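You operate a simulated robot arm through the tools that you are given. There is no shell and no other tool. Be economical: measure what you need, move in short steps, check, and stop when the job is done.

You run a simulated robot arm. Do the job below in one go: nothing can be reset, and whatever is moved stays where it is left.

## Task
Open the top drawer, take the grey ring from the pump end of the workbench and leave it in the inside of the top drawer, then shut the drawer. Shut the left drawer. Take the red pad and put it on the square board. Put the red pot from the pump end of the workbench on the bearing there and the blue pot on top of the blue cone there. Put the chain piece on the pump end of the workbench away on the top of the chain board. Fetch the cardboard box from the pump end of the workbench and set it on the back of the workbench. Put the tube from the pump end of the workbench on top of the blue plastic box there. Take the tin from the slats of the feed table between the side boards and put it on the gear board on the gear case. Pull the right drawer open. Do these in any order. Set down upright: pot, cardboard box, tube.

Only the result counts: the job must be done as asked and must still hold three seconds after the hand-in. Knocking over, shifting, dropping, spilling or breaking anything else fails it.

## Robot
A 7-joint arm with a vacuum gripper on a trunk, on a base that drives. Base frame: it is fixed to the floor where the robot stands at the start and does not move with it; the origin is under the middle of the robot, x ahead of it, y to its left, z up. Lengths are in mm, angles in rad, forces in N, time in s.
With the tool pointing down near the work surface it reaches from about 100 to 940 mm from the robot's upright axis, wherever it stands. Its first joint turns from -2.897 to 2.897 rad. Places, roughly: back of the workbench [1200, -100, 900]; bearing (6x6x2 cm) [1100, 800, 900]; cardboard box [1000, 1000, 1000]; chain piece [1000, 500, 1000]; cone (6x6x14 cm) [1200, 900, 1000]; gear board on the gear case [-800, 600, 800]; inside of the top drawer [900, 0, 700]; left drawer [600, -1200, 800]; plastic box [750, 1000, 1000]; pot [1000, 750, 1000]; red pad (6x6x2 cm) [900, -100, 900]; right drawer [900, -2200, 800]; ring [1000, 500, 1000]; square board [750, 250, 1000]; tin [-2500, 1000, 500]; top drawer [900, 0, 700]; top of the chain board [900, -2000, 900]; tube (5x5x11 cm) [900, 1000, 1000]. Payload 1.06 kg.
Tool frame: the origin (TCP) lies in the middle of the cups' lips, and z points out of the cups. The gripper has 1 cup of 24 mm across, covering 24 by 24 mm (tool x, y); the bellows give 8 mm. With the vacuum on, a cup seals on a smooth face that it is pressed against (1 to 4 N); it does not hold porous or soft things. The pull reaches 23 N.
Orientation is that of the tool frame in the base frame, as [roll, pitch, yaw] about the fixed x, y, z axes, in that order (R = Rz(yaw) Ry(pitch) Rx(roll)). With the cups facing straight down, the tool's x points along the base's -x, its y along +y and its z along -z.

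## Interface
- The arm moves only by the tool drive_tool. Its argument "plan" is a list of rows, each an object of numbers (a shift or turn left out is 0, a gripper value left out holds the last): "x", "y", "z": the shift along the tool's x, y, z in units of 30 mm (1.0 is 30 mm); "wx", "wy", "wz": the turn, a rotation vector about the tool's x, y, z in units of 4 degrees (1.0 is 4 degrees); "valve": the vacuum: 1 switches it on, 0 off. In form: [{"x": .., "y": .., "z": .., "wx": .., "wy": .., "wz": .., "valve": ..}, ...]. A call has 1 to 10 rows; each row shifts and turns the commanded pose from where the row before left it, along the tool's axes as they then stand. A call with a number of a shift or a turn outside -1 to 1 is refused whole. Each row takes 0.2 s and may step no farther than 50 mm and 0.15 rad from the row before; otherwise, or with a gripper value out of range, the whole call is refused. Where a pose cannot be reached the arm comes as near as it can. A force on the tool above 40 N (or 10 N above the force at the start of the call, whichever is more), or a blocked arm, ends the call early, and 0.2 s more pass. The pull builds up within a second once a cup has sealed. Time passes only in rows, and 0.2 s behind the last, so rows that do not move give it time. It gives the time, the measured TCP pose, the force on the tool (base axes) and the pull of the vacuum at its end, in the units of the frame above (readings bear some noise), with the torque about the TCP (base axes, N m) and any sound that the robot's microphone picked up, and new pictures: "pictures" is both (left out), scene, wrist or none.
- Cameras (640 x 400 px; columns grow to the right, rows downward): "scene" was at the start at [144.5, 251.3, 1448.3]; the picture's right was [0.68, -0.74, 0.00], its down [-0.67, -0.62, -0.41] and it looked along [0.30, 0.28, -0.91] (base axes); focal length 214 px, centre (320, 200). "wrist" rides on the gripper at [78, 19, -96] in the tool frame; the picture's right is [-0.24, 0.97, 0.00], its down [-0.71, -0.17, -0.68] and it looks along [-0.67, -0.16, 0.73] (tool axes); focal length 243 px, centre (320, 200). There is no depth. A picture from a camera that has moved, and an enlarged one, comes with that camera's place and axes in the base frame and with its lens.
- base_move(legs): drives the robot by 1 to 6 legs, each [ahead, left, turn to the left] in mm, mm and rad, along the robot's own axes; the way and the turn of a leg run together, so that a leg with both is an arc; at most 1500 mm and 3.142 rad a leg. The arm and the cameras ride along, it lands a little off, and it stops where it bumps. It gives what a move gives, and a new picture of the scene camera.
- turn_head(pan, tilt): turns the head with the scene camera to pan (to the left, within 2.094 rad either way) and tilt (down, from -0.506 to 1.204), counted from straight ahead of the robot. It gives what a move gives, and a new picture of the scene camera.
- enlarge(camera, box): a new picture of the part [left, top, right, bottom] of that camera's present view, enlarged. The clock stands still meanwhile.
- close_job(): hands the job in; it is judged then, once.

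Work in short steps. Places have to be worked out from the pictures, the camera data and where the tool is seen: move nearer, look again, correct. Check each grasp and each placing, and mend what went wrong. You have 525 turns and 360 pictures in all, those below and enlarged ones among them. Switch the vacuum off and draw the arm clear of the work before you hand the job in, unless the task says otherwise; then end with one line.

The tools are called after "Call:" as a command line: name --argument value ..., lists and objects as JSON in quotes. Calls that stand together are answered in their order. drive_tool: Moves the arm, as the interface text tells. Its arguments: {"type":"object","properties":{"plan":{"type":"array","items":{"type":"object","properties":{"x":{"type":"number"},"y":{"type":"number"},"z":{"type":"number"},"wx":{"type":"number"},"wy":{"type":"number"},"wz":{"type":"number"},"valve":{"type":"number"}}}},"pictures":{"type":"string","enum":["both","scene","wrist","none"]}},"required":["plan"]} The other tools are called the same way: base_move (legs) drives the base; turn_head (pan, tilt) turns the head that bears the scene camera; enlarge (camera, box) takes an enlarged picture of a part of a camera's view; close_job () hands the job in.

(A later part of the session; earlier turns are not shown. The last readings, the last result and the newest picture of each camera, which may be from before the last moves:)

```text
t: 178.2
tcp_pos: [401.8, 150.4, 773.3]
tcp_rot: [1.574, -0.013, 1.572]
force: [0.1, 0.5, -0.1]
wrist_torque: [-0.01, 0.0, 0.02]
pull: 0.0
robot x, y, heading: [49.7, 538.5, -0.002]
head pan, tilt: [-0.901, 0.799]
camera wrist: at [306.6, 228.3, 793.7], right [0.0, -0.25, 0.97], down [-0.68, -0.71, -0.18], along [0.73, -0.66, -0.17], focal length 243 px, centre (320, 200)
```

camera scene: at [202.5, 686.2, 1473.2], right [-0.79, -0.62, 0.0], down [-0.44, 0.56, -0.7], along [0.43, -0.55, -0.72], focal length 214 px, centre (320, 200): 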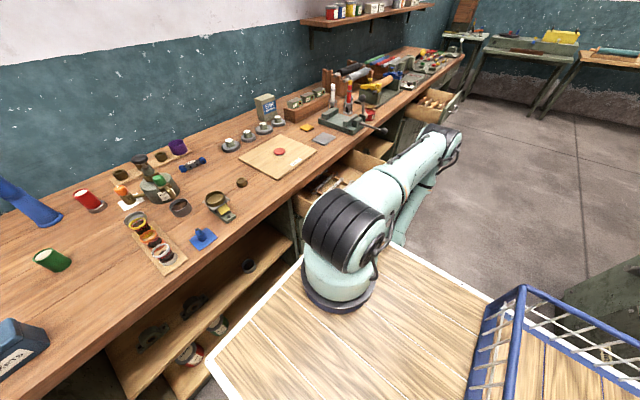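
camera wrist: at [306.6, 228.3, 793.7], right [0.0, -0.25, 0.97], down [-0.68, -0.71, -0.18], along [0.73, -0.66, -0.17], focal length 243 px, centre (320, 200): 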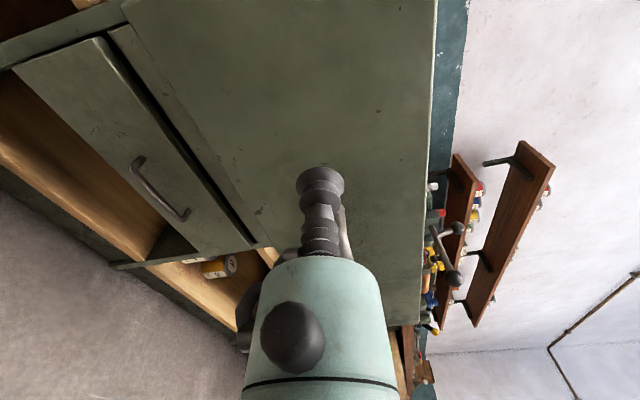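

Drawer stays open. I raise the tool and return to tool-down.

Call:
drive_tool --plan '[{"y": 1}, {"y": 1}, {"y": 1}, {"y": 1}, {"y": 1}, {"y": 1}, {"y": 1}, {"y": 1}, {"y": 1}, {"y": 1}]' --pictures "none"

Call:
drive_tool --plan '[{"y": 1}, {"y": 1}, {"wx": 1}, {"wx": 1}, {"wx": 1}, {"wx": 1}, {"wx": 1}, {"wx": 1}, {"wx": 1}, {"wx": 1}]' --pictures "none"

Call:
drive_tool --plan '[{"wx": 1}, {"wx": 1}, {"wx": 1}, {"wx": 1}, {"wx": 1}, {"wx": 1}, {"wx": 1}, {"wx": 1}, {"wx": 1}, {"wx": 1}]' --pictures "none"

Call:
drive_tool --plan '[{"wx": 1}, {"wx": 1}, {"wx": 1}, {"wx": 1}, {"wx": 0.5}]' --pictures "scene"

```text
t: 180.4
tcp_pos: [403.3, 147.0, 1044.4]
tcp_rot: [1.575, -0.016, 1.573]
force: [0.5, 0.0, 0.1]
wrist_torque: [0.0, 0.01, 0.01]
pull: 0.1
out of reach, approached as far as the arm can: row 10
robot x, y, heading: [49.8, 539.7, -0.007]
head pan, tilt: [-0.901, 0.799]
```

```text
t: 182.6
tcp_pos: [403.4, 146.4, 1044.2]
tcp_rot: [1.576, -0.016, 1.574]
force: [-0.1, -0.6, -0.8]
wrist_torque: [-0.01, 0.0, -0.03]
pull: 0.2
out of reach, approached as far as the arm can: row 1, 2, 3, 4, 5, 6, 7, 8, 9, 10
robot x, y, heading: [51.3, 539.9, -0.002]
head pan, tilt: [-0.901, 0.799]
```

```text
t: 184.8
tcp_pos: [402.7, 146.6, 1043.8]
tcp_rot: [1.575, -0.017, 1.574]
force: [0.0, 0.1, -0.8]
wrist_torque: [-0.01, -0.01, -0.02]
pull: 0.1
out of reach, approached as far as the arm can: row 1, 2, 3, 4, 5, 6, 7, 8, 9, 10
robot x, y, heading: [51.4, 539.4, -0.004]
head pan, tilt: [-0.901, 0.799]
```

```text
t: 186.0
tcp_pos: [405.6, 151.9, 1035.1]
tcp_rot: [1.578, -0.051, 1.588]
force: [0.1, 0.4, 0.0]
wrist_torque: [-0.01, -0.03, -0.01]
pull: 0.1
out of reach, approached as far as the arm can: row 1, 2, 3, 4, 5
robot x, y, heading: [49.4, 537.0, -0.0]
head pan, tilt: [-0.901, 0.799]
camera scene: at [202.6, 686.2, 1473.2], right [-0.79, -0.62, 0.0], down [-0.44, 0.56, -0.7], along [0.43, -0.55, -0.72], focal length 214 px, centre (320, 200)
```

scene: 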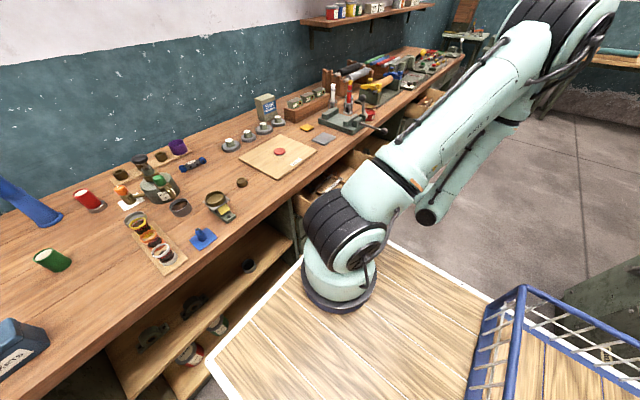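

Stuck at a joint limit; I lower a bit to free it and try rotating there.

Call:
drive_tool --plan '[{"y": -1}, {"y": -1}, {"wx": 1}, {"wx": 1}, {"wx": 1}, {"wx": 1}]' --pictures "none"

```text
t: 187.4
tcp_pos: [403.9, 158.9, 971.4]
tcp_rot: [1.83, -0.072, 1.597]
force: [0.3, -0.5, 0.2]
wrist_torque: [0.01, 0.02, 0.01]
pull: 0.1
out of reach, approached as far as the arm can: row 6
robot x, y, heading: [52.1, 543.4, -0.003]
head pan, tilt: [-0.901, 0.799]
```

Call:
drive_tool --plan '[{"wx": 1, "x": -0.5}, {"wx": 1, "x": -0.5}, {"wx": 1, "x": -0.5}, {"wx": 1}, {"wx": 1}, {"wx": 1}, {"wx": 1}]' --pictures "none"

```text
t: 189.0
tcp_pos: [398.8, 102.3, 983.7]
tcp_rot: [2.378, -0.015, 1.574]
force: [-1.0, -0.3, 0.7]
wrist_torque: [0.0, -0.02, 0.01]
pull: 0.0
robot x, y, heading: [49.6, 537.9, -0.002]
head pan, tilt: [-0.901, 0.799]
```

Call:
drive_tool --plan '[{"wx": 1}, {"wx": 1}, {"wx": 1}, {"wx": 1}, {"wx": 1}, {"wx": 1}, {"wx": 1}, {"wx": 1}, {"wx": 1}, {"wx": 1}]' --pictures "none"

Call:
drive_tool --plan '[{"wx": 0.95, "wy": 0.2}, {"z": -1}, {"z": -1}, {"z": -1}, {"z": -1}]' --pictures "scene"

```text
t: 191.2
tcp_pos: [399.5, 101.9, 985.2]
tcp_rot: [3.078, -0.014, 1.571]
force: [-0.6, -0.2, 0.2]
wrist_torque: [0.05, -0.05, 0.02]
pull: 0.1
robot x, y, heading: [56.7, 539.6, 0.002]
head pan, tilt: [-0.901, 0.799]
```

```text
t: 192.4
tcp_pos: [399.8, 99.3, 1103.9]
tcp_rot: [3.141, -0.028, 1.574]
force: [-0.3, 0.2, 0.3]
wrist_torque: [0.01, -0.03, 0.05]
pull: 0.1
robot x, y, heading: [51.7, 537.3, -0.003]
head pan, tilt: [-0.901, 0.799]
camera scene: at [202.2, 686.1, 1473.3], right [-0.79, -0.62, 0.0], down [-0.44, 0.56, -0.7], along [0.43, -0.55, -0.72], focal length 214 px, centre (320, 200)
```

scene: 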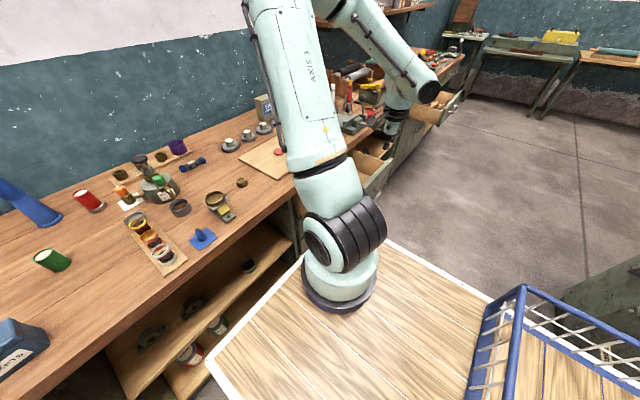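

Tool is down. I fix the slight tilt, rise and swing forward.

Call:
drive_tool --plan '[{"wy": -0.4, "z": -1}, {"z": -1}, {"x": 1, "y": 1}, {"x": 1, "y": 1}, {"x": 1, "y": 1}, {"x": 1, "y": 1}, {"x": 1, "y": 1}, {"x": 1, "y": 1}, {"x": 1, "y": 1}, {"x": 1, "y": 1}]' --pictures "none"

Call:
drive_tool --plan '[{"x": 1, "y": 1, "wz": -1}, {"x": 1, "y": 1}, {"wz": -1}, {"wz": -1}, {"wz": -1}, {"wz": -1}, {"wz": -1}, {"wz": -1}, {"wz": -1}, {"wz": -1}]' --pictures "none"

Call:
drive_tool --plan '[{"wz": -1}, {"wz": -1}, {"wz": -1}, {"wz": -1}, {"wz": -1}, {"wz": -1}, {"wz": -1}, {"wz": -1}, {"wz": -1}, {"wz": -1}]' --pictures "none"

Call:
drive_tool --plan '[{"wz": -1}, {"wz": -1}, {"wz": -1}, {"wz": -0.5}]' --pictures "wrist"

```text
t: 194.6
tcp_pos: [638.6, 339.0, 1164.5]
tcp_rot: [-3.14, -0.001, 1.57]
force: [0.0, -0.1, 0.5]
wrist_torque: [0.01, 0.0, -0.02]
pull: 0.1
robot x, y, heading: [51.8, 538.3, 0.001]
head pan, tilt: [-0.901, 0.799]
```

```text
t: 196.8
tcp_pos: [697.5, 401.1, 1164.3]
tcp_rot: [3.141, -0.003, 2.201]
force: [-0.1, 0.3, 0.2]
wrist_torque: [0.0, 0.02, -0.02]
pull: 0.0
robot x, y, heading: [53.3, 539.7, -0.003]
head pan, tilt: [-0.901, 0.799]
```

```text
t: 199.0
tcp_pos: [696.3, 400.3, 1165.4]
tcp_rot: [-3.141, -0.002, 2.902]
force: [-0.1, 0.6, -0.3]
wrist_torque: [-0.03, 0.03, -0.03]
pull: 0.1
robot x, y, heading: [49.8, 540.2, -0.005]
head pan, tilt: [-0.901, 0.799]
```

```text
t: 200.0
tcp_pos: [696.8, 401.5, 1165.3]
tcp_rot: [3.141, -0.002, -3.138]
force: [-0.1, 0.2, -0.5]
wrist_torque: [0.02, -0.01, 0.01]
pull: 0.0
robot x, y, heading: [52.1, 540.5, -0.005]
head pan, tilt: [-0.901, 0.799]
camera wrist: at [619.5, 419.4, 1259.6], right [0.23, 0.97, 0.0], down [0.71, -0.17, 0.68], along [0.67, -0.16, -0.73], focal length 243 px, centre (320, 200)
```

wrist: 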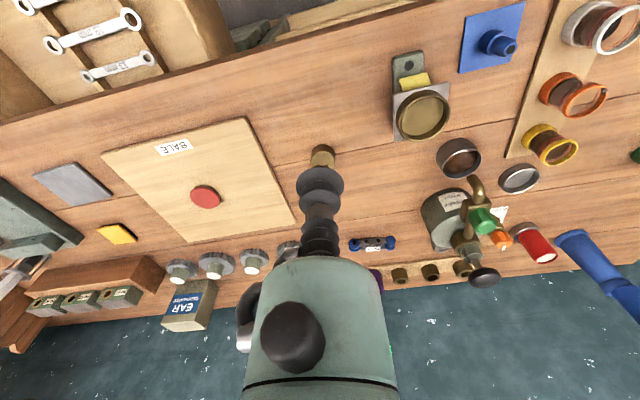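

Now I drive ahead for the ring, turn the tool so the wrist camera won't hit the pump knob, and approach the ring (≈ (1137, 590)).

Call:
base_move --legs '[[175, 30, 0]]'

Call:
drive_tool --plan '[{"wz": 1}, {"wz": 1}, {"wz": 1}, {"wz": 1}, {"wz": 1}, {"wz": 1}, {"wz": 1}, {"wz": 1}, {"wz": 1}, {"wz": 1}]' --pictures "none"

Call:
drive_tool --plan '[{"wz": 1}, {"wz": 1}, {"wz": 1}, {"wz": 1}, {"wz": 1}, {"wz": 1}, {"wz": 1}, {"wz": 1}, {"wz": 1}, {"wz": 1}]' --pictures "none"

Call:
drive_tool --plan '[{"wz": 1}, {"wz": 1}, {"wz": 0.5}, {"y": 1}, {"y": 1}, {"y": 1}, {"y": 1}, {"y": 1}, {"y": 1}]' --pictures "wrist"

```text
t: 201.5
tcp_pos: [873.1, 428.3, 1165.1]
tcp_rot: [-3.142, -0.002, -3.14]
force: [1.1, -0.9, 0.2]
wrist_torque: [0.01, -0.01, -0.01]
pull: 0.1
robot x, y, heading: [225.1, 569.7, -0.006]
head pan, tilt: [-0.901, 0.799]
camera scene: at [379.3, 715.5, 1473.2], right [-0.79, -0.62, 0.0], down [-0.44, 0.56, -0.7], along [0.43, -0.55, -0.72], focal length 214 px, centre (320, 200)
```

scene: 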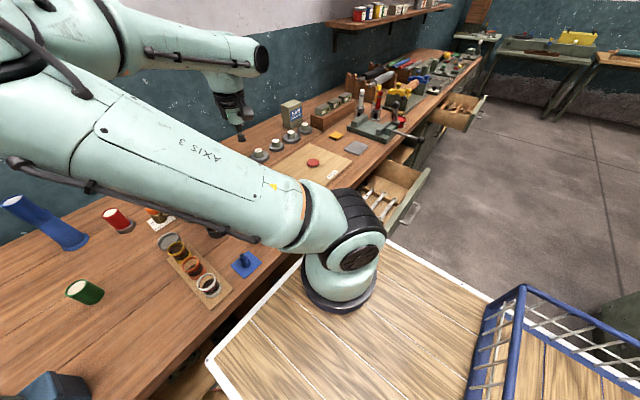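

```text
t: 203.7
tcp_pos: [873.9, 430.1, 1164.6]
tcp_rot: [-3.141, 0.0, 2.444]
force: [-0.2, -0.4, 1.2]
wrist_torque: [0.01, 0.01, -0.02]
pull: 0.0
robot x, y, heading: [228.9, 568.4, -0.005]
head pan, tilt: [-0.901, 0.799]
```

```text
t: 205.9
tcp_pos: [873.1, 429.3, 1165.7]
tcp_rot: [-3.141, -0.002, 1.745]
force: [-0.3, 0.1, -0.2]
wrist_torque: [0.02, 0.02, 0.01]
pull: 0.1
robot x, y, heading: [225.9, 566.5, -0.008]
head pan, tilt: [-0.901, 0.799]
```

```text
t: 207.9
tcp_pos: [923.4, 352.6, 1154.1]
tcp_rot: [-3.141, -0.001, 1.575]
force: [0.2, 0.4, 0.0]
wrist_torque: [0.02, 0.0, 0.0]
pull: 0.0
out of reach, approached as far as the arm can: row 4, 5, 6, 7, 8, 9
robot x, y, heading: [225.5, 566.2, -0.006]
head pan, tilt: [-0.901, 0.799]
camera wrist: at [943.1, 429.5, 1248.6], right [0.97, -0.23, 0.0], down [-0.17, -0.71, 0.68], along [-0.16, -0.67, -0.73], focal length 243 px, centre (320, 200)
```

wrist: 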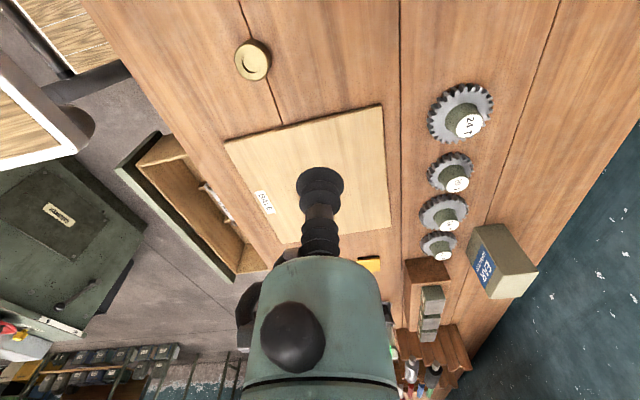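

The 90° turn limits reach here; 45° suffices to keep the camera off the knob. I turn back half and go on.

Call:
drive_tool --plan '[{"wz": -1}, {"wz": -1}, {"wz": -1}, {"wz": -1}, {"wz": -1}, {"wz": -1}, {"wz": -1}, {"wz": -1}, {"wz": -1}, {"wz": -1}]' --pictures "none"

Call:
drive_tool --plan '[{"wz": -1.0}, {"x": 1}, {"x": 1}, {"y": 1}, {"y": 1}, {"y": 1}, {"y": 1}]' --pictures "none"

```text
t: 210.1
tcp_pos: [924.7, 351.7, 1155.1]
tcp_rot: [-3.141, -0.001, 2.271]
force: [0.6, -0.2, -0.6]
wrist_torque: [0.01, -0.01, 0.01]
pull: 0.1
robot x, y, heading: [227.0, 567.3, -0.006]
head pan, tilt: [-0.901, 0.799]
```

```text
t: 211.7
tcp_pos: [968.9, 478.7, 1154.3]
tcp_rot: [-3.141, -0.002, 2.338]
force: [0.0, -0.2, -0.3]
wrist_torque: [0.01, 0.01, 0.03]
pull: 0.0
robot x, y, heading: [229.4, 571.5, -0.007]
head pan, tilt: [-0.901, 0.799]
```

Call:
drive_tool --plan '[{"y": 1, "x": -0.2}, {"y": 1, "x": -0.2}, {"y": 1, "x": -0.2}, {"y": 1, "x": -0.2}, {"y": 1, "x": -0.2}, {"y": 1, "x": -0.2}, {"y": 0.6}]' --pictures "wrist"

```text
t: 213.3
tcp_pos: [1096.6, 561.5, 1155.0]
tcp_rot: [-3.141, -0.002, 2.341]
force: [-0.4, -1.2, -0.3]
wrist_torque: [0.01, -0.02, 0.0]
pull: 0.1
out of reach, approached as far as the arm can: row 6, 7
robot x, y, heading: [224.2, 568.8, -0.005]
head pan, tilt: [-0.901, 0.799]
camera wrist: at [1056.5, 630.8, 1249.3], right [0.86, 0.51, 0.0], down [0.37, -0.63, 0.68], along [0.35, -0.59, -0.73], focal length 243 px, centre (320, 200)
```

wrist: 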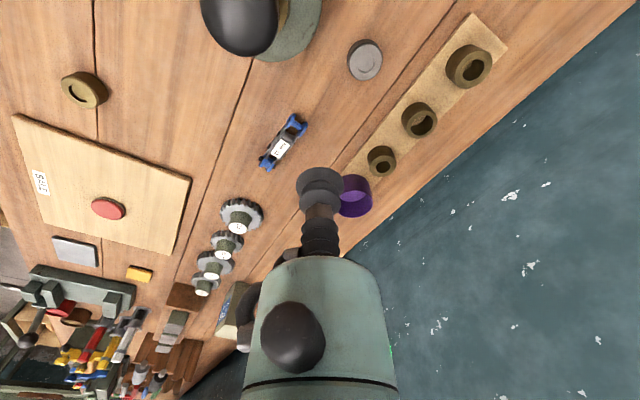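

Ring at ≈ (1141, 590); the base goes 42 ahead and 28 left to put the TCP over it.

Call:
base_move --legs '[[42, 28, 0]]'

Call:
drive_tool --plan '[{"z": 1}, {"z": 1}, {"z": 1}]' --pictures "wrist"

```text
t: 214.3
tcp_pos: [1139.3, 589.0, 1153.9]
tcp_rot: [3.141, -0.002, 2.343]
force: [-0.4, -0.5, 0.1]
wrist_torque: [0.03, 0.01, -0.02]
pull: 0.0
robot x, y, heading: [267.8, 597.1, -0.003]
head pan, tilt: [-0.901, 0.799]
camera scene: at [421.5, 743.3, 1473.2], right [-0.79, -0.62, 0.0], down [-0.44, 0.56, -0.7], along [0.43, -0.55, -0.72], focal length 214 px, centre (320, 200)
```

scene: 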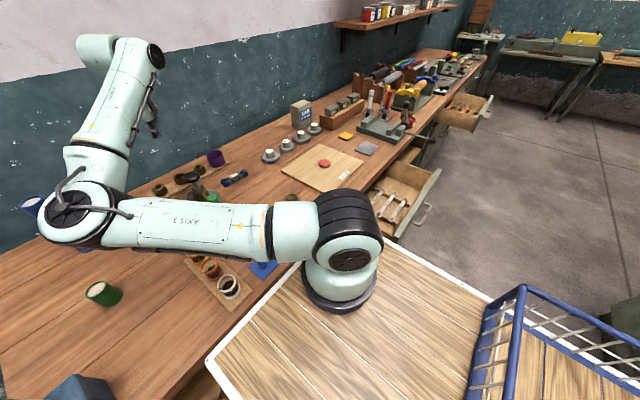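

```text
t: 215.1
tcp_pos: [1138.3, 589.8, 1064.8]
tcp_rot: [3.141, -0.002, 2.341]
force: [-1.2, 0.5, -0.4]
wrist_torque: [0.01, 0.01, 0.03]
pull: 0.0
robot x, y, heading: [270.0, 597.6, -0.01]
head pan, tilt: [-0.901, 0.799]
camera wrist: at [1098.4, 658.0, 1159.5], right [0.86, 0.51, 0.0], down [0.37, -0.63, 0.68], along [0.35, -0.59, -0.73], focal length 243 px, centre (320, 200)
```

wrist: 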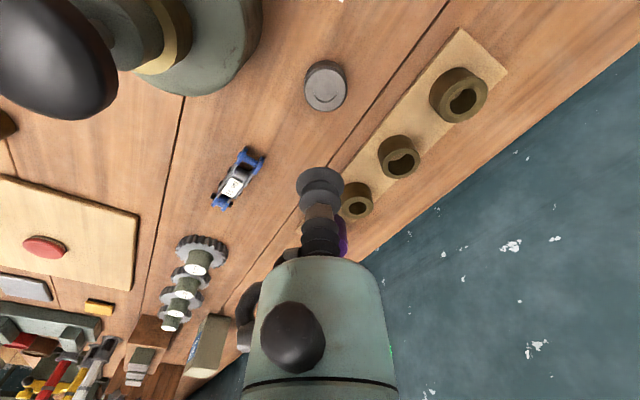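

I check the arm's height over the pump before lowering further.

Call:
turn_head --pan -0.3 --tilt 0.5

```text
t: 216.1
tcp_pos: [1138.7, 588.8, 1066.5]
tcp_rot: [3.142, -0.002, 2.342]
force: [0.3, 0.4, 0.1]
wrist_torque: [0.01, 0.01, -0.02]
pull: 0.1
robot x, y, heading: [273.3, 597.7, -0.003]
head pan, tilt: [-0.3, 0.499]
camera scene: at [458.4, 779.4, 1499.1], right [-0.3, -0.95, 0.0], down [-0.46, 0.14, -0.88], along [0.84, -0.26, -0.48], focal length 214 px, centre (320, 200)
```

scene: 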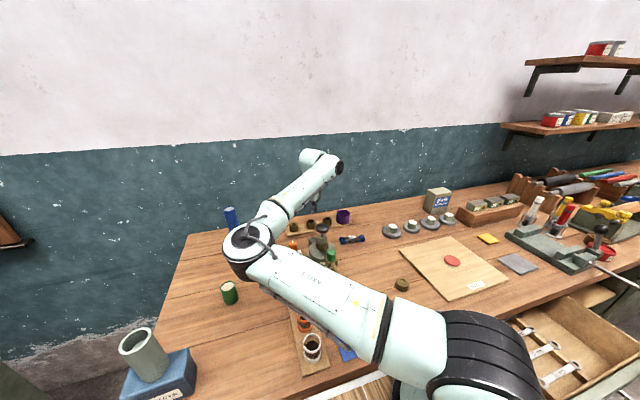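

Clearance is fine. I correct 4 mm and descend onto the ring.

Call:
drive_tool --plan '[{"z": 1, "y": 0.14, "x": -0.05}, {"z": 1}, {"z": 1}, {"z": 0.7}]' --pictures "wrist"

```text
t: 217.1
tcp_pos: [1141.2, 590.9, 1003.5]
tcp_rot: [3.139, -0.001, 2.347]
force: [0.2, -0.1, -0.1]
wrist_torque: [0.02, -0.03, -0.04]
pull: 0.0
out of reach, approached as far as the arm can: row 2, 4
robot x, y, heading: [266.8, 596.8, -0.005]
head pan, tilt: [-0.3, 0.499]
camera wrist: at [1099.8, 658.6, 1099.2], right [0.86, 0.51, 0.0], down [0.37, -0.63, 0.68], along [0.35, -0.59, -0.73], focal length 243 px, centre (320, 200)
```

wrist: 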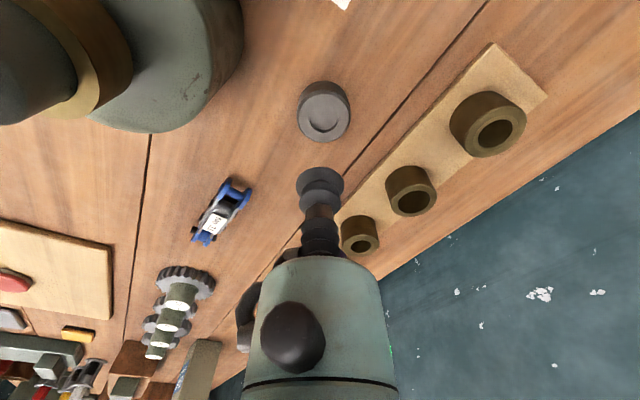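

The sideways elbow posture blocks lowering. I'll re-posture: raise and retract the arm high, then come back.

Call:
drive_tool --plan '[{"z": -1}, {"z": -1}, {"z": -1}, {"z": -1}, {"z": -1}, {"z": -1}, {"z": -1}, {"z": -1}, {"z": -1}, {"z": -1}]' --pictures "none"

Call:
drive_tool --plan '[{"x": 0.7, "y": -0.7}, {"x": 0.7, "y": -0.7}, {"x": 0.7, "y": -0.7}, {"x": 0.7, "y": -0.7}, {"x": 0.7, "y": -0.7}, {"x": 0.7, "y": -0.7}, {"x": 0.7, "y": -0.7}, {"x": 0.7, "y": -0.7}, {"x": 0.7, "y": -0.7}]' --pictures "scene"

```text
t: 219.3
tcp_pos: [1118.7, 595.0, 1233.9]
tcp_rot: [-3.14, 0.0, 2.347]
force: [0.8, 0.4, 0.4]
wrist_torque: [0.0, 0.01, 0.02]
pull: 0.0
out of reach, approached as far as the arm can: row 1, 2, 3, 4, 8, 9, 10
robot x, y, heading: [272.9, 593.7, -0.004]
head pan, tilt: [-0.3, 0.499]
```

```text
t: 221.3
tcp_pos: [850.6, 598.8, 1234.5]
tcp_rot: [-3.138, -0.005, 2.342]
force: [0.1, -0.4, -0.6]
wrist_torque: [0.02, 0.01, 0.02]
pull: 0.1
robot x, y, heading: [271.3, 592.1, -0.004]
head pan, tilt: [-0.3, 0.499]
camera scene: at [458.7, 779.3, 1499.2], right [-0.3, -0.95, 0.0], down [-0.46, 0.14, -0.88], along [0.84, -0.26, -0.48], focal length 214 px, centre (320, 200)
```

scene: 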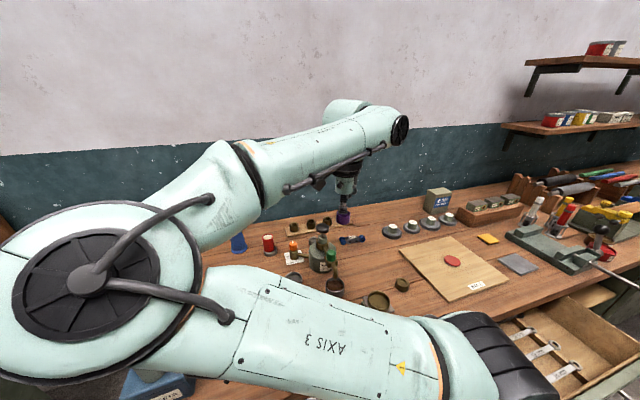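

The elbow still hangs to the left. Rolling the tool about the forward axis should force it up via the wrist limit; I do that in the open air, extended a bit.

Call:
drive_tool --plan '[{"x": -0.7, "y": 0.7}, {"x": -0.7, "y": 0.7}, {"x": -0.7, "y": 0.7}, {"wx": -0.696, "wy": 0.718}, {"wx": -0.696, "wy": 0.718}, {"wx": -0.696, "wy": 0.718}, {"wx": -0.696, "wy": 0.718}, {"wx": -0.696, "wy": 0.718}, {"wx": -0.696, "wy": 0.718}, {"wx": -0.696, "wy": 0.718}]' --pictures "none"

Call:
drive_tool --plan '[{"wx": -0.696, "wy": 0.718}, {"wx": -0.696, "wy": 0.718}, {"wx": -0.696, "wy": 0.718}, {"wx": -0.696, "wy": 0.718}, {"wx": -0.696, "wy": 0.718}, {"wx": -0.696, "wy": 0.718}, {"wx": -0.696, "wy": 0.718}, {"wx": -0.696, "wy": 0.718}, {"wx": -0.696, "wy": 0.718}, {"wx": -0.696, "wy": 0.718}]' --pictures "scene"

```text
t: 223.5
tcp_pos: [940.3, 599.4, 1233.1]
tcp_rot: [2.787, -0.345, 2.405]
force: [-0.2, -0.1, -0.3]
wrist_torque: [0.04, 0.01, 0.0]
pull: 0.1
robot x, y, heading: [268.1, 596.5, -0.006]
head pan, tilt: [-0.3, 0.499]
```

```text
t: 225.7
tcp_pos: [940.9, 597.4, 1234.8]
tcp_rot: [2.1, -0.729, 2.775]
force: [-0.4, -0.3, 0.2]
wrist_torque: [-0.04, 0.01, 0.02]
pull: 0.0
robot x, y, heading: [269.0, 599.1, -0.004]
head pan, tilt: [-0.3, 0.499]
camera scene: at [458.3, 779.6, 1499.2], right [-0.3, -0.95, 0.0], down [-0.46, 0.14, -0.88], along [0.84, -0.26, -0.48], focal length 214 px, centre (320, 200)
```

scene: 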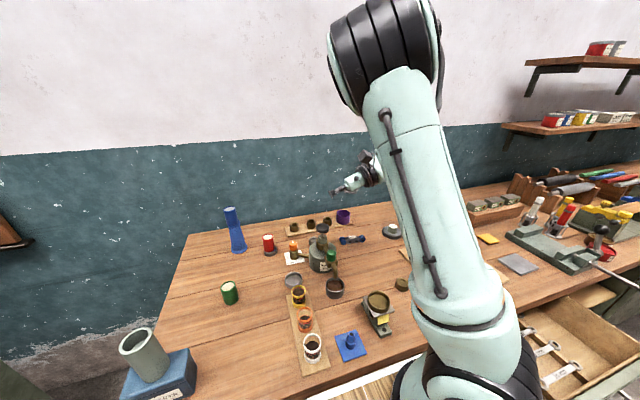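

The elbow swung up. Now I unroll the tool back to vertical.

Call:
drive_tool --plan '[{"wx": 0.696, "wy": -0.718}, {"wx": 0.696, "wy": -0.718}, {"wx": 0.696, "wy": -0.718}, {"wx": 0.696, "wy": -0.718}, {"wx": 0.696, "wy": -0.718}, {"wx": 0.696, "wy": -0.718}, {"wx": 0.696, "wy": -0.718}, {"wx": 0.696, "wy": -0.718}, {"wx": 0.696, "wy": -0.718}, {"wx": 0.696, "wy": -0.718}]' --pictures "none"

Call:
drive_tool --plan '[{"wx": 0.696, "wy": -0.718}, {"wx": 0.696, "wy": -0.718}, {"wx": 0.696, "wy": -0.718}, {"wx": 0.696, "wy": -0.718}, {"wx": 0.696, "wy": -0.718}, {"wx": 0.696, "wy": -0.718}, {"wx": 0.696, "wy": -0.718}]' --pictures "scene"

```text
t: 227.9
tcp_pos: [939.4, 597.3, 1234.8]
tcp_rot: [2.789, -0.346, 2.404]
force: [-0.3, -0.4, 0.4]
wrist_torque: [0.0, -0.02, 0.02]
pull: 0.0
robot x, y, heading: [271.6, 595.5, -0.003]
head pan, tilt: [-0.3, 0.499]
```

```text
t: 229.5
tcp_pos: [940.5, 598.3, 1235.2]
tcp_rot: [-3.138, -0.001, 2.341]
force: [-1.0, -0.1, 0.0]
wrist_torque: [-0.01, -0.02, 0.01]
pull: 0.0
robot x, y, heading: [271.1, 598.0, -0.01]
head pan, tilt: [-0.3, 0.499]
camera scene: at [458.4, 779.2, 1499.2], right [-0.3, -0.95, 0.0], down [-0.46, 0.14, -0.88], along [0.84, -0.26, -0.48], focal length 214 px, centre (320, 200)
```

scene: 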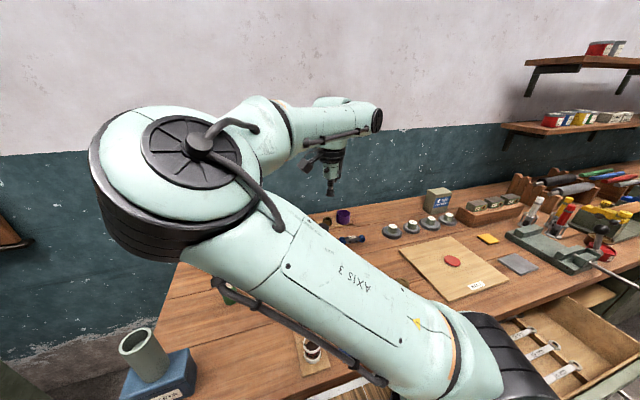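

The elbow is now higher. Try again: out to the ring and down.

Call:
drive_tool --plan '[{"x": -0.69, "y": 0.667}, {"x": -0.69, "y": 0.667}, {"x": -0.69, "y": 0.667}, {"x": -0.69, "y": 0.667}, {"x": -0.69, "y": 0.667}, {"x": -0.69, "y": 0.667}, {"x": -0.69, "y": 0.667}, {"z": 1}, {"z": 1}, {"z": 1}]' --pictures "none"

Call:
drive_tool --plan '[{"z": 1}, {"z": 1}, {"z": 1}]' --pictures "both"

```text
t: 231.7
tcp_pos: [1129.7, 582.2, 1140.6]
tcp_rot: [3.142, -0.002, 2.342]
force: [0.8, -1.1, 0.0]
wrist_torque: [0.02, 0.01, -0.02]
pull: 0.1
out of reach, approached as far as the arm can: row 7
robot x, y, heading: [270.2, 594.6, -0.004]
head pan, tilt: [-0.3, 0.499]
```

```text
t: 232.5
tcp_pos: [1128.5, 581.4, 1051.2]
tcp_rot: [3.141, -0.001, 2.341]
force: [0.1, 1.0, -0.3]
wrist_torque: [-0.01, -0.03, -0.03]
pull: 0.1
robot x, y, heading: [272.3, 597.3, -0.001]
head pan, tilt: [-0.3, 0.499]
camera scene: at [458.3, 779.4, 1499.2], right [-0.3, -0.95, 0.0], down [-0.46, 0.14, -0.88], along [0.84, -0.26, -0.48], focal length 214 px, centre (320, 200)
camera wrist: at [1089.3, 650.5, 1145.1], right [0.86, 0.51, 0.0], down [0.37, -0.63, 0.68], along [0.35, -0.59, -0.73], focal length 243 px, centre (320, 200)
```

scene: 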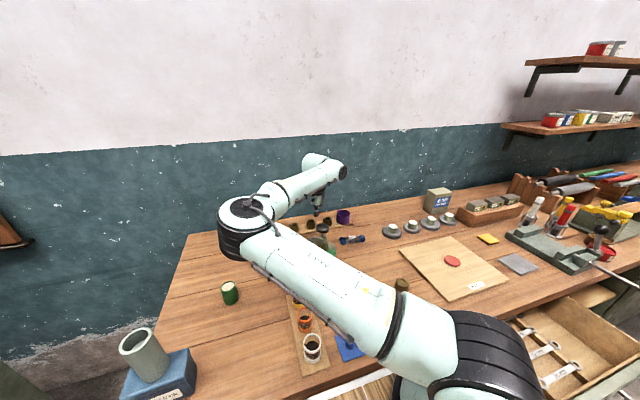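
wrist: 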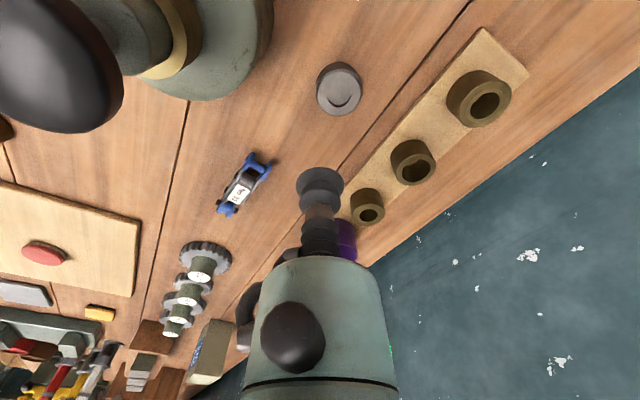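

Call:
drive_tool --plan '[{"y": 0.57, "x": -0.09}, {"z": 1}, {"z": 1}, {"z": 1}]' --pictures "wrist"

```text
t: 233.5
tcp_pos: [1137.1, 586.7, 961.3]
tcp_rot: [3.141, -0.001, 2.342]
force: [0.6, 0.0, 0.2]
wrist_torque: [-0.02, 0.02, -0.01]
pull: 0.0
out of reach, approached as far as the arm can: row 1
robot x, y, heading: [273.9, 594.9, 0.0]
head pan, tilt: [-0.3, 0.499]
camera wrist: at [1096.1, 656.1, 1055.3], right [0.86, 0.51, 0.0], down [0.37, -0.63, 0.68], along [0.35, -0.59, -0.73], focal length 243 px, centre (320, 200)
```

wrist: 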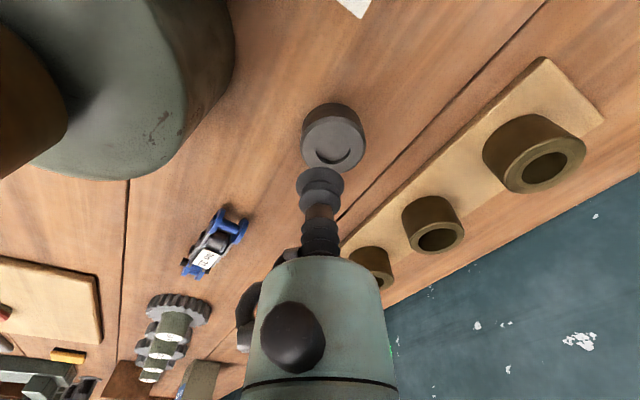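

Call:
drive_tool --plan '[{"z": 0.5, "y": 0.27, "x": 0.04}, {"z": 0.3}, {}]' --pictures "wrist"

```text
t: 234.3
tcp_pos: [1135.6, 586.1, 951.8]
tcp_rot: [3.141, -0.001, 2.341]
force: [-0.9, 0.1, 0.0]
wrist_torque: [-0.01, -0.04, 0.04]
pull: 0.1
out of reach, approached as far as the arm can: row 1
robot x, y, heading: [267.7, 599.7, -0.003]
head pan, tilt: [-0.3, 0.499]
camera wrist: at [1096.2, 656.4, 1046.7], right [0.86, 0.51, 0.0], down [0.37, -0.63, 0.68], along [0.35, -0.59, -0.73], focal length 243 px, centre (320, 200)
```

wrist: 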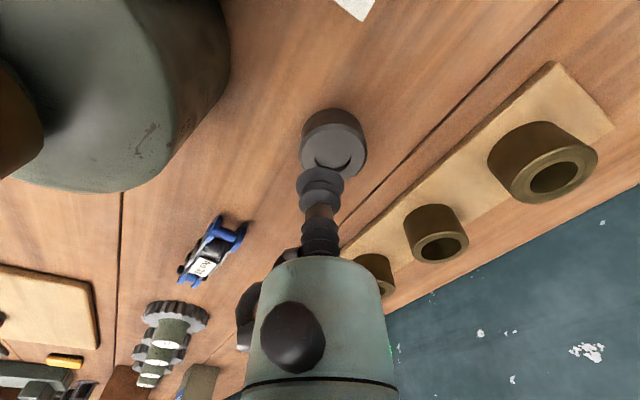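

Reach-limited by ~8 mm: nudge the base ahead 7 and left 8.

Call:
base_move --legs '[[7, 8, 0]]'

Call:
drive_tool --plan '[{"z": 0.3}]' --pictures "wrist"

```text
t: 235.0
tcp_pos: [1143.2, 594.5, 951.3]
tcp_rot: [-3.141, -0.001, 2.343]
force: [-0.4, 0.4, -0.4]
wrist_torque: [0.02, -0.01, -0.05]
pull: 0.1
robot x, y, heading: [276.4, 610.0, -0.001]
head pan, tilt: [-0.3, 0.499]
camera scene: at [465.5, 787.5, 1499.2], right [-0.3, -0.95, 0.0], down [-0.46, 0.14, -0.88], along [0.84, -0.26, -0.48], focal length 214 px, centre (320, 200)
```

scene: 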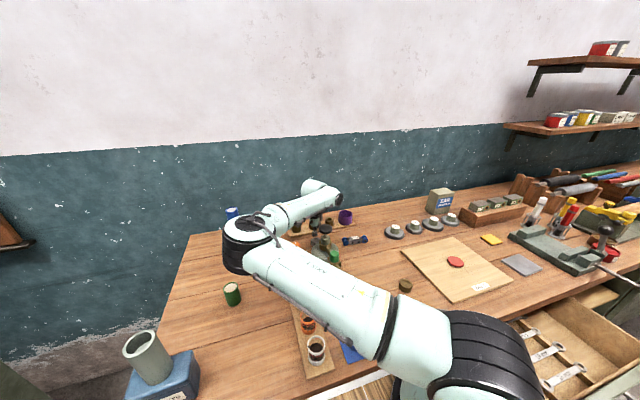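

```text
t: 235.4
tcp_pos: [1144.4, 595.8, 942.8]
tcp_rot: [-3.141, 0.0, 2.341]
force: [-0.2, 0.6, 0.5]
wrist_torque: [-0.01, 0.02, -0.01]
pull: 0.1
robot x, y, heading: [278.5, 602.7, -0.0]
head pan, tilt: [-0.3, 0.499]
camera wrist: at [1103.4, 664.5, 1038.1], right [0.86, 0.51, 0.0], down [0.37, -0.63, 0.68], along [0.35, -0.59, -0.73], focal length 243 px, centre (320, 200)
```

wrist: 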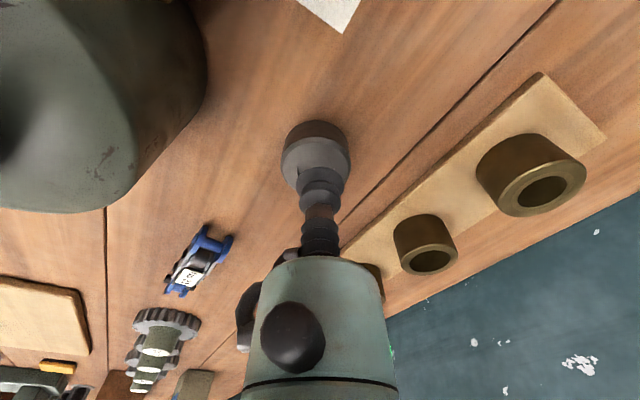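

Call:
enlarge --camera "wrist" --box '[260, 100, 380, 220]'

```text
3.33 times, centred on (320, 160) of wrist
camera zoom: at [1103.4, 664.5, 1038.1], right [0.86, 0.51, 0.0], down [0.37, -0.63, 0.68], along [0.35, -0.59, -0.73], focal length 809 px, centre (320, 333)
```

zoom: 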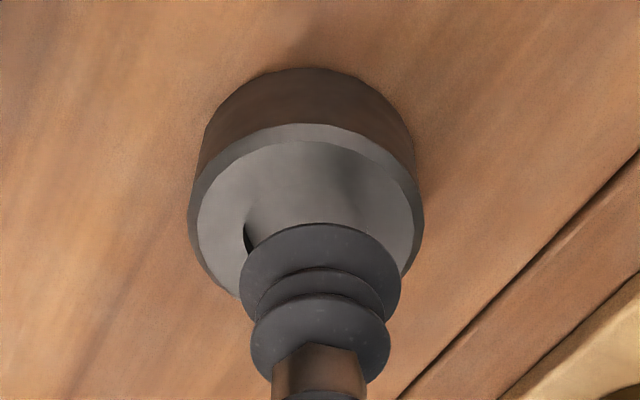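

Nearly centred (2.5 mm). Correct and press with vacuum on.

Call:
drive_tool --plan '[{"y": -0.08, "x": 0.02, "z": 0.2, "valve": 1}, {"z": 0.15}, {"z": 0.1}, {"z": 0.1}]' --pictures "none"

```text
t: 236.4
tcp_pos: [1141.1, 593.3, 925.8]
tcp_rot: [3.141, -0.002, 2.34]
force: [-0.5, -0.3, 0.6]
wrist_torque: [0.04, 0.0, 0.03]
pull: 23.0
robot x, y, heading: [280.6, 602.1, -0.007]
head pan, tilt: [-0.3, 0.499]
```

Sealed on the ring. Lift to ~1160 and retract.

Call:
drive_tool --plan '[{"z": -0.5}, {"z": -1}, {"z": -1}, {"z": -1}, {"z": -1}, {"z": -1}, {"z": -1}, {"z": -1}]' --pictures "none"

Call:
drive_tool --plan '[{"x": 0.6, "y": -0.9}, {"x": 0.6, "y": -0.9}, {"x": 0.6, "y": -0.9}, {"x": 0.6, "y": -0.9}, {"x": 0.6, "y": -0.9}, {"x": 0.6, "y": -0.9}]' --pictures "wrist"

```text
t: 238.2
tcp_pos: [1141.4, 593.1, 1151.5]
tcp_rot: [-3.14, -0.002, 2.342]
force: [0.2, -0.2, -1.9]
wrist_torque: [0.0, 0.01, 0.03]
pull: 22.8
robot x, y, heading: [277.5, 602.5, -0.002]
head pan, tilt: [-0.3, 0.499]
```

```text
t: 239.6
tcp_pos: [950.2, 556.4, 1150.6]
tcp_rot: [-3.14, -0.001, 2.342]
force: [-0.4, -0.4, -2.5]
wrist_torque: [0.01, 0.04, -0.01]
pull: 22.7
robot x, y, heading: [274.0, 605.6, -0.008]
head pan, tilt: [-0.3, 0.499]
camera wrist: at [910.4, 626.5, 1245.6], right [0.86, 0.51, 0.0], down [0.37, -0.63, 0.68], along [0.35, -0.59, -0.73], focal length 243 px, centre (320, 200)
```

wrist: 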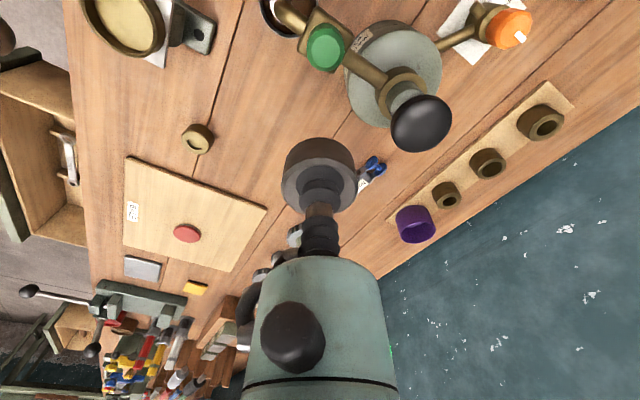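

Drive back 410 and right 480 so the arm faces the open drawer.

Call:
base_move --legs '[[-410, 0, 0], [0, -480, 0]]'

Call:
drive_tool --plan '[{"z": 0}]' --pictures "wrist"

```text
t: 244.6
tcp_pos: [540.3, 82.3, 1150.2]
tcp_rot: [-3.142, -0.001, 2.341]
force: [0.1, 0.1, -1.7]
wrist_torque: [0.04, -0.01, -0.03]
pull: 22.4
robot x, y, heading: [-133.9, 126.4, -0.009]
head pan, tilt: [-0.3, 0.499]
camera scene: at [55.7, 312.5, 1499.2], right [-0.3, -0.95, 0.0], down [-0.46, 0.14, -0.88], along [0.84, -0.26, -0.48], focal length 214 px, centre (320, 200)
```

scene: 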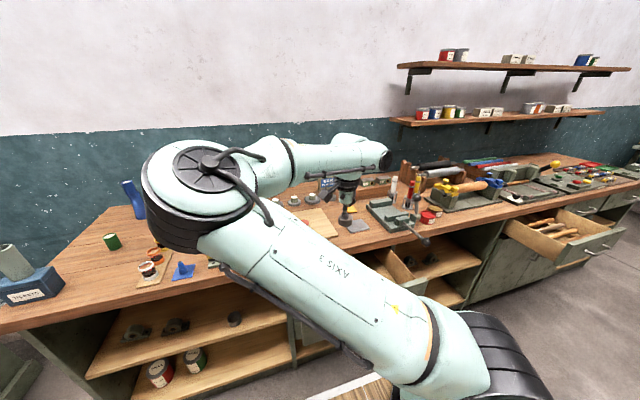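

```text
t: 245.0
tcp_pos: [541.5, 81.5, 1151.0]
tcp_rot: [-3.14, -0.001, 2.342]
force: [1.2, 1.0, -2.7]
wrist_torque: [0.01, 0.03, -0.03]
pull: 22.9
robot x, y, heading: [-133.0, 130.2, -0.005]
head pan, tilt: [-0.3, 0.499]
camera wrist: at [500.5, 151.1, 1245.9], right [0.86, 0.51, 0.0], down [0.37, -0.63, 0.68], along [0.35, -0.59, -0.73], focal length 243 px, centre (320, 200)
```

wrist: 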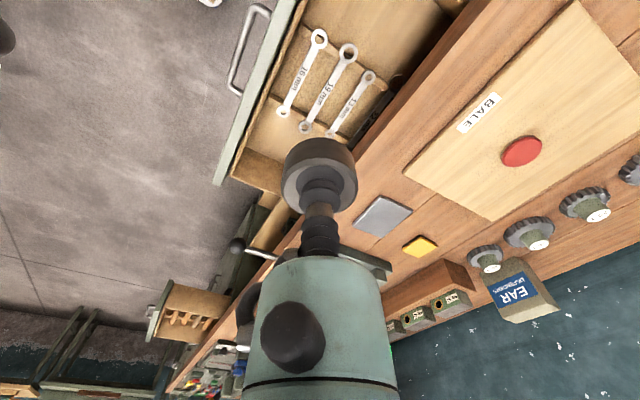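

I shift the tool 100 mm to the left to see the whole drawer interior.

Call:
drive_tool --plan '[{"x": 0.72, "y": 0.69}, {"x": 0.72, "y": 0.69}, {"x": 0.72, "y": 0.69}, {"x": 0.72, "y": 0.69}]' --pictures "wrist"

Call:
turn_head --pan -0.5 --tilt 0.9

```text
t: 246.0
tcp_pos: [538.3, 200.6, 1151.2]
tcp_rot: [3.14, -0.003, 2.34]
force: [0.3, -1.0, -1.8]
wrist_torque: [0.01, -0.01, -0.05]
pull: 22.9
robot x, y, heading: [-133.9, 130.0, -0.003]
head pan, tilt: [-0.3, 0.499]
camera wrist: at [498.4, 270.6, 1246.0], right [0.86, 0.51, 0.0], down [0.37, -0.63, 0.68], along [0.35, -0.59, -0.73], focal length 243 px, centre (320, 200)
```

wrist: 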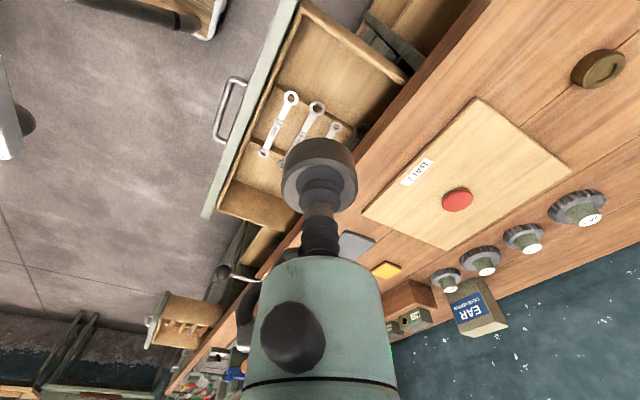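

```text
t: 246.8
tcp_pos: [537.8, 201.8, 1151.4]
tcp_rot: [-3.141, -0.002, 2.343]
force: [0.7, -0.3, -3.0]
wrist_torque: [0.04, -0.03, 0.0]
pull: 23.3
robot x, y, heading: [-134.4, 125.8, -0.007]
head pan, tilt: [-0.499, 0.901]
camera scene: at [35.0, 303.4, 1465.4], right [-0.48, -0.88, 0.0], down [-0.69, 0.38, -0.62], along [0.54, -0.3, -0.78], focal length 214 px, centre (320, 200)
```

scene: 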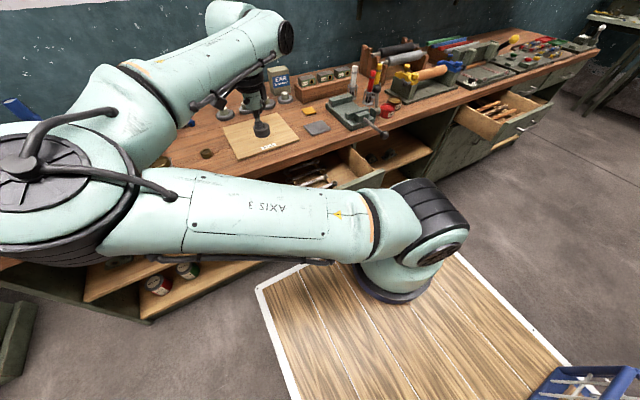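

There seem to be free sections at both ends of the drawer; the right one (y≈−100…−245) suits the camera's side. I move toward it to look.

Call:
drive_tool --plan '[{"x": -0.9, "y": -0.65}, {"x": -0.9, "y": -0.65}, {"x": -0.9, "y": -0.65}, {"x": -0.9, "y": -0.65}, {"x": -0.9, "y": -0.65}, {"x": -0.9, "y": -0.65}, {"x": -0.9, "y": -0.65}, {"x": -0.8, "y": -0.65}]' --pictures "wrist"

Call:
enlarge --camera "wrist" --box '[160, 0, 420, 220]'

```text
t: 248.7
tcp_pos: [576.7, -57.6, 1150.1]
tcp_rot: [-3.141, -0.003, 2.343]
force: [-0.1, 1.0, -1.8]
wrist_torque: [0.01, 0.01, -0.02]
pull: 22.9
robot x, y, heading: [-131.6, 130.4, -0.008]
head pan, tilt: [-0.499, 0.901]
camera wrist: at [536.3, 9.4, 1245.1], right [0.86, 0.51, 0.0], down [0.37, -0.63, 0.68], along [0.35, -0.59, -0.73], focal length 243 px, centre (320, 200)
```

wrist: 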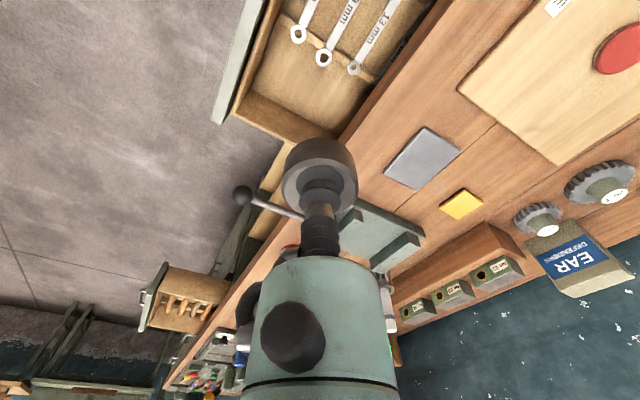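

```text
1.82 times, centred on (290, 110) of wrist
camera zoom: at [536.3, 9.4, 1245.1], right [0.86, 0.51, 0.0], down [0.37, -0.63, 0.68], along [0.35, -0.59, -0.73], focal length 441 px, centre (374, 364)
```

zoom: 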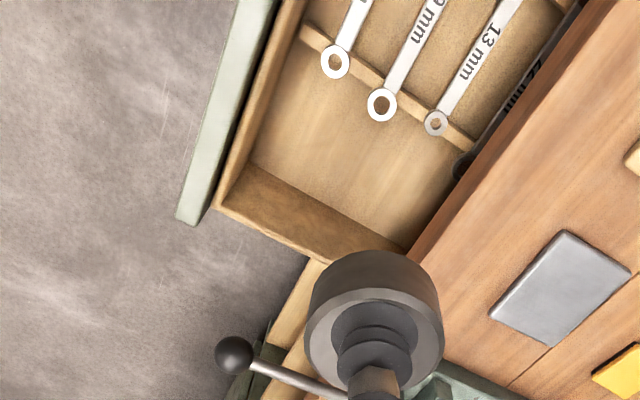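

The right section (x>505, y −95…−225) is empty. I go above (573, −160) and lower to ~850 to look.

Call:
drive_tool --plan '[{"x": -0.8, "y": -0.82}, {"x": -0.8, "y": -0.82}, {"x": -0.75, "y": -0.82}, {"z": 1}, {"z": 1}, {"z": 1}, {"z": 1}, {"z": 1}, {"z": 1}, {"z": 1}]' --pictures "both"

```text
t: 250.8
tcp_pos: [572.7, -162.3, 939.9]
tcp_rot: [-3.14, -0.002, 2.343]
force: [-1.4, 0.1, -1.6]
wrist_torque: [0.01, -0.01, -0.03]
pull: 22.5
robot x, y, heading: [-134.8, 131.2, -0.006]
head pan, tilt: [-0.499, 0.901]
camera scene: at [34.8, 303.4, 1465.3], right [-0.48, -0.88, 0.0], down [-0.69, 0.38, -0.62], along [0.54, -0.3, -0.78], focal length 214 px, centre (320, 200)
camera wrist: at [532.0, -93.1, 1034.9], right [0.86, 0.51, 0.0], down [0.37, -0.63, 0.68], along [0.35, -0.59, -0.73], focal length 243 px, centre (320, 200)
```

scene: 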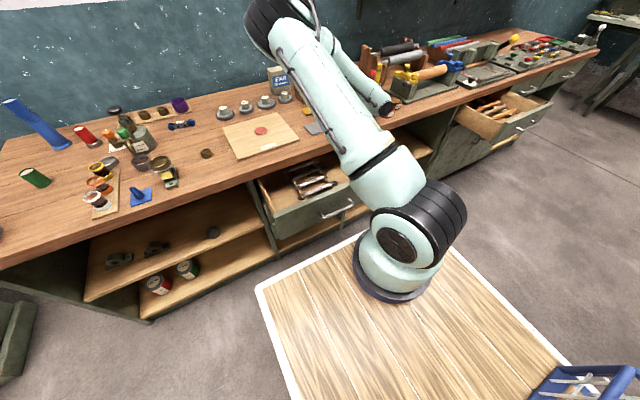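
wrist: 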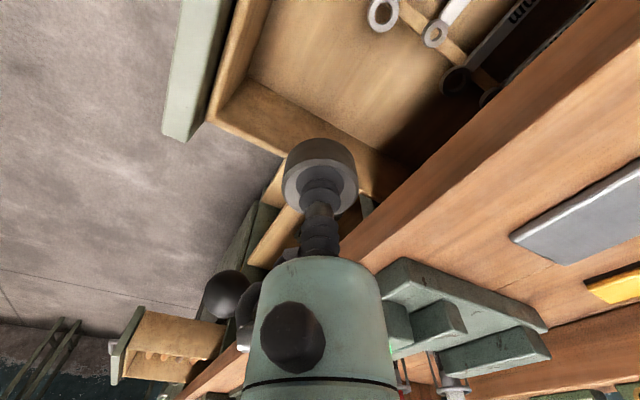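

I shift a little away from the clamp ball and bench edge, then lower further.

Call:
drive_tool --plan '[{"x": 0.62, "y": 0.41}, {"z": 1}, {"z": 1}, {"z": 1}, {"z": 1}]' --pictures "wrist"

Call:
enlarge --camera "scene" --box '[240, 70, 440, 220]'

```text
t: 252.1
tcp_pos: [568.6, -139.8, 820.5]
tcp_rot: [-3.141, -0.001, 2.343]
force: [-0.4, -0.6, -2.0]
wrist_torque: [0.02, 0.0, -0.02]
pull: 23.0
robot x, y, heading: [-136.3, 129.0, -0.003]
head pan, tilt: [-0.499, 0.901]
camera wrist: at [527.8, -71.1, 915.5], right [0.86, 0.51, 0.0], down [0.37, -0.63, 0.68], along [0.35, -0.59, -0.73], focal length 243 px, centre (320, 200)
```

wrist: 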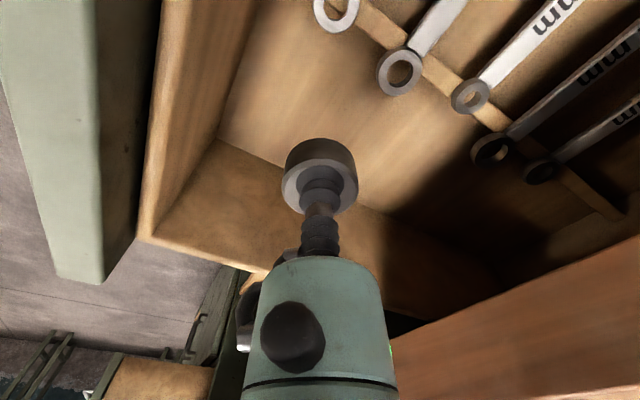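

```text
2.67 times, centred on (340, 145) of scene
camera zoom: at [34.8, 303.5, 1465.3], right [-0.48, -0.88, 0.0], down [-0.69, 0.38, -0.62], along [0.54, -0.3, -0.78], focal length 572 px, centre (267, 347)
```

zoom: 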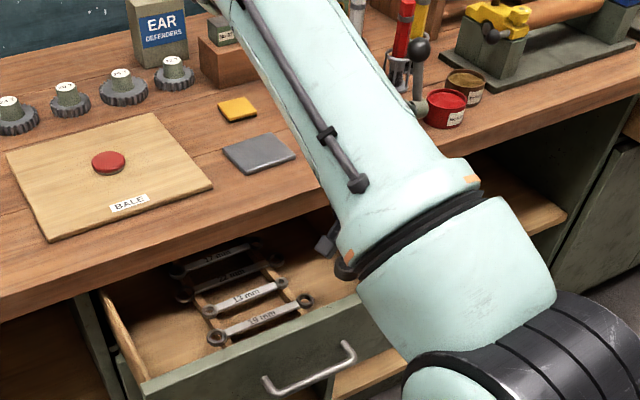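

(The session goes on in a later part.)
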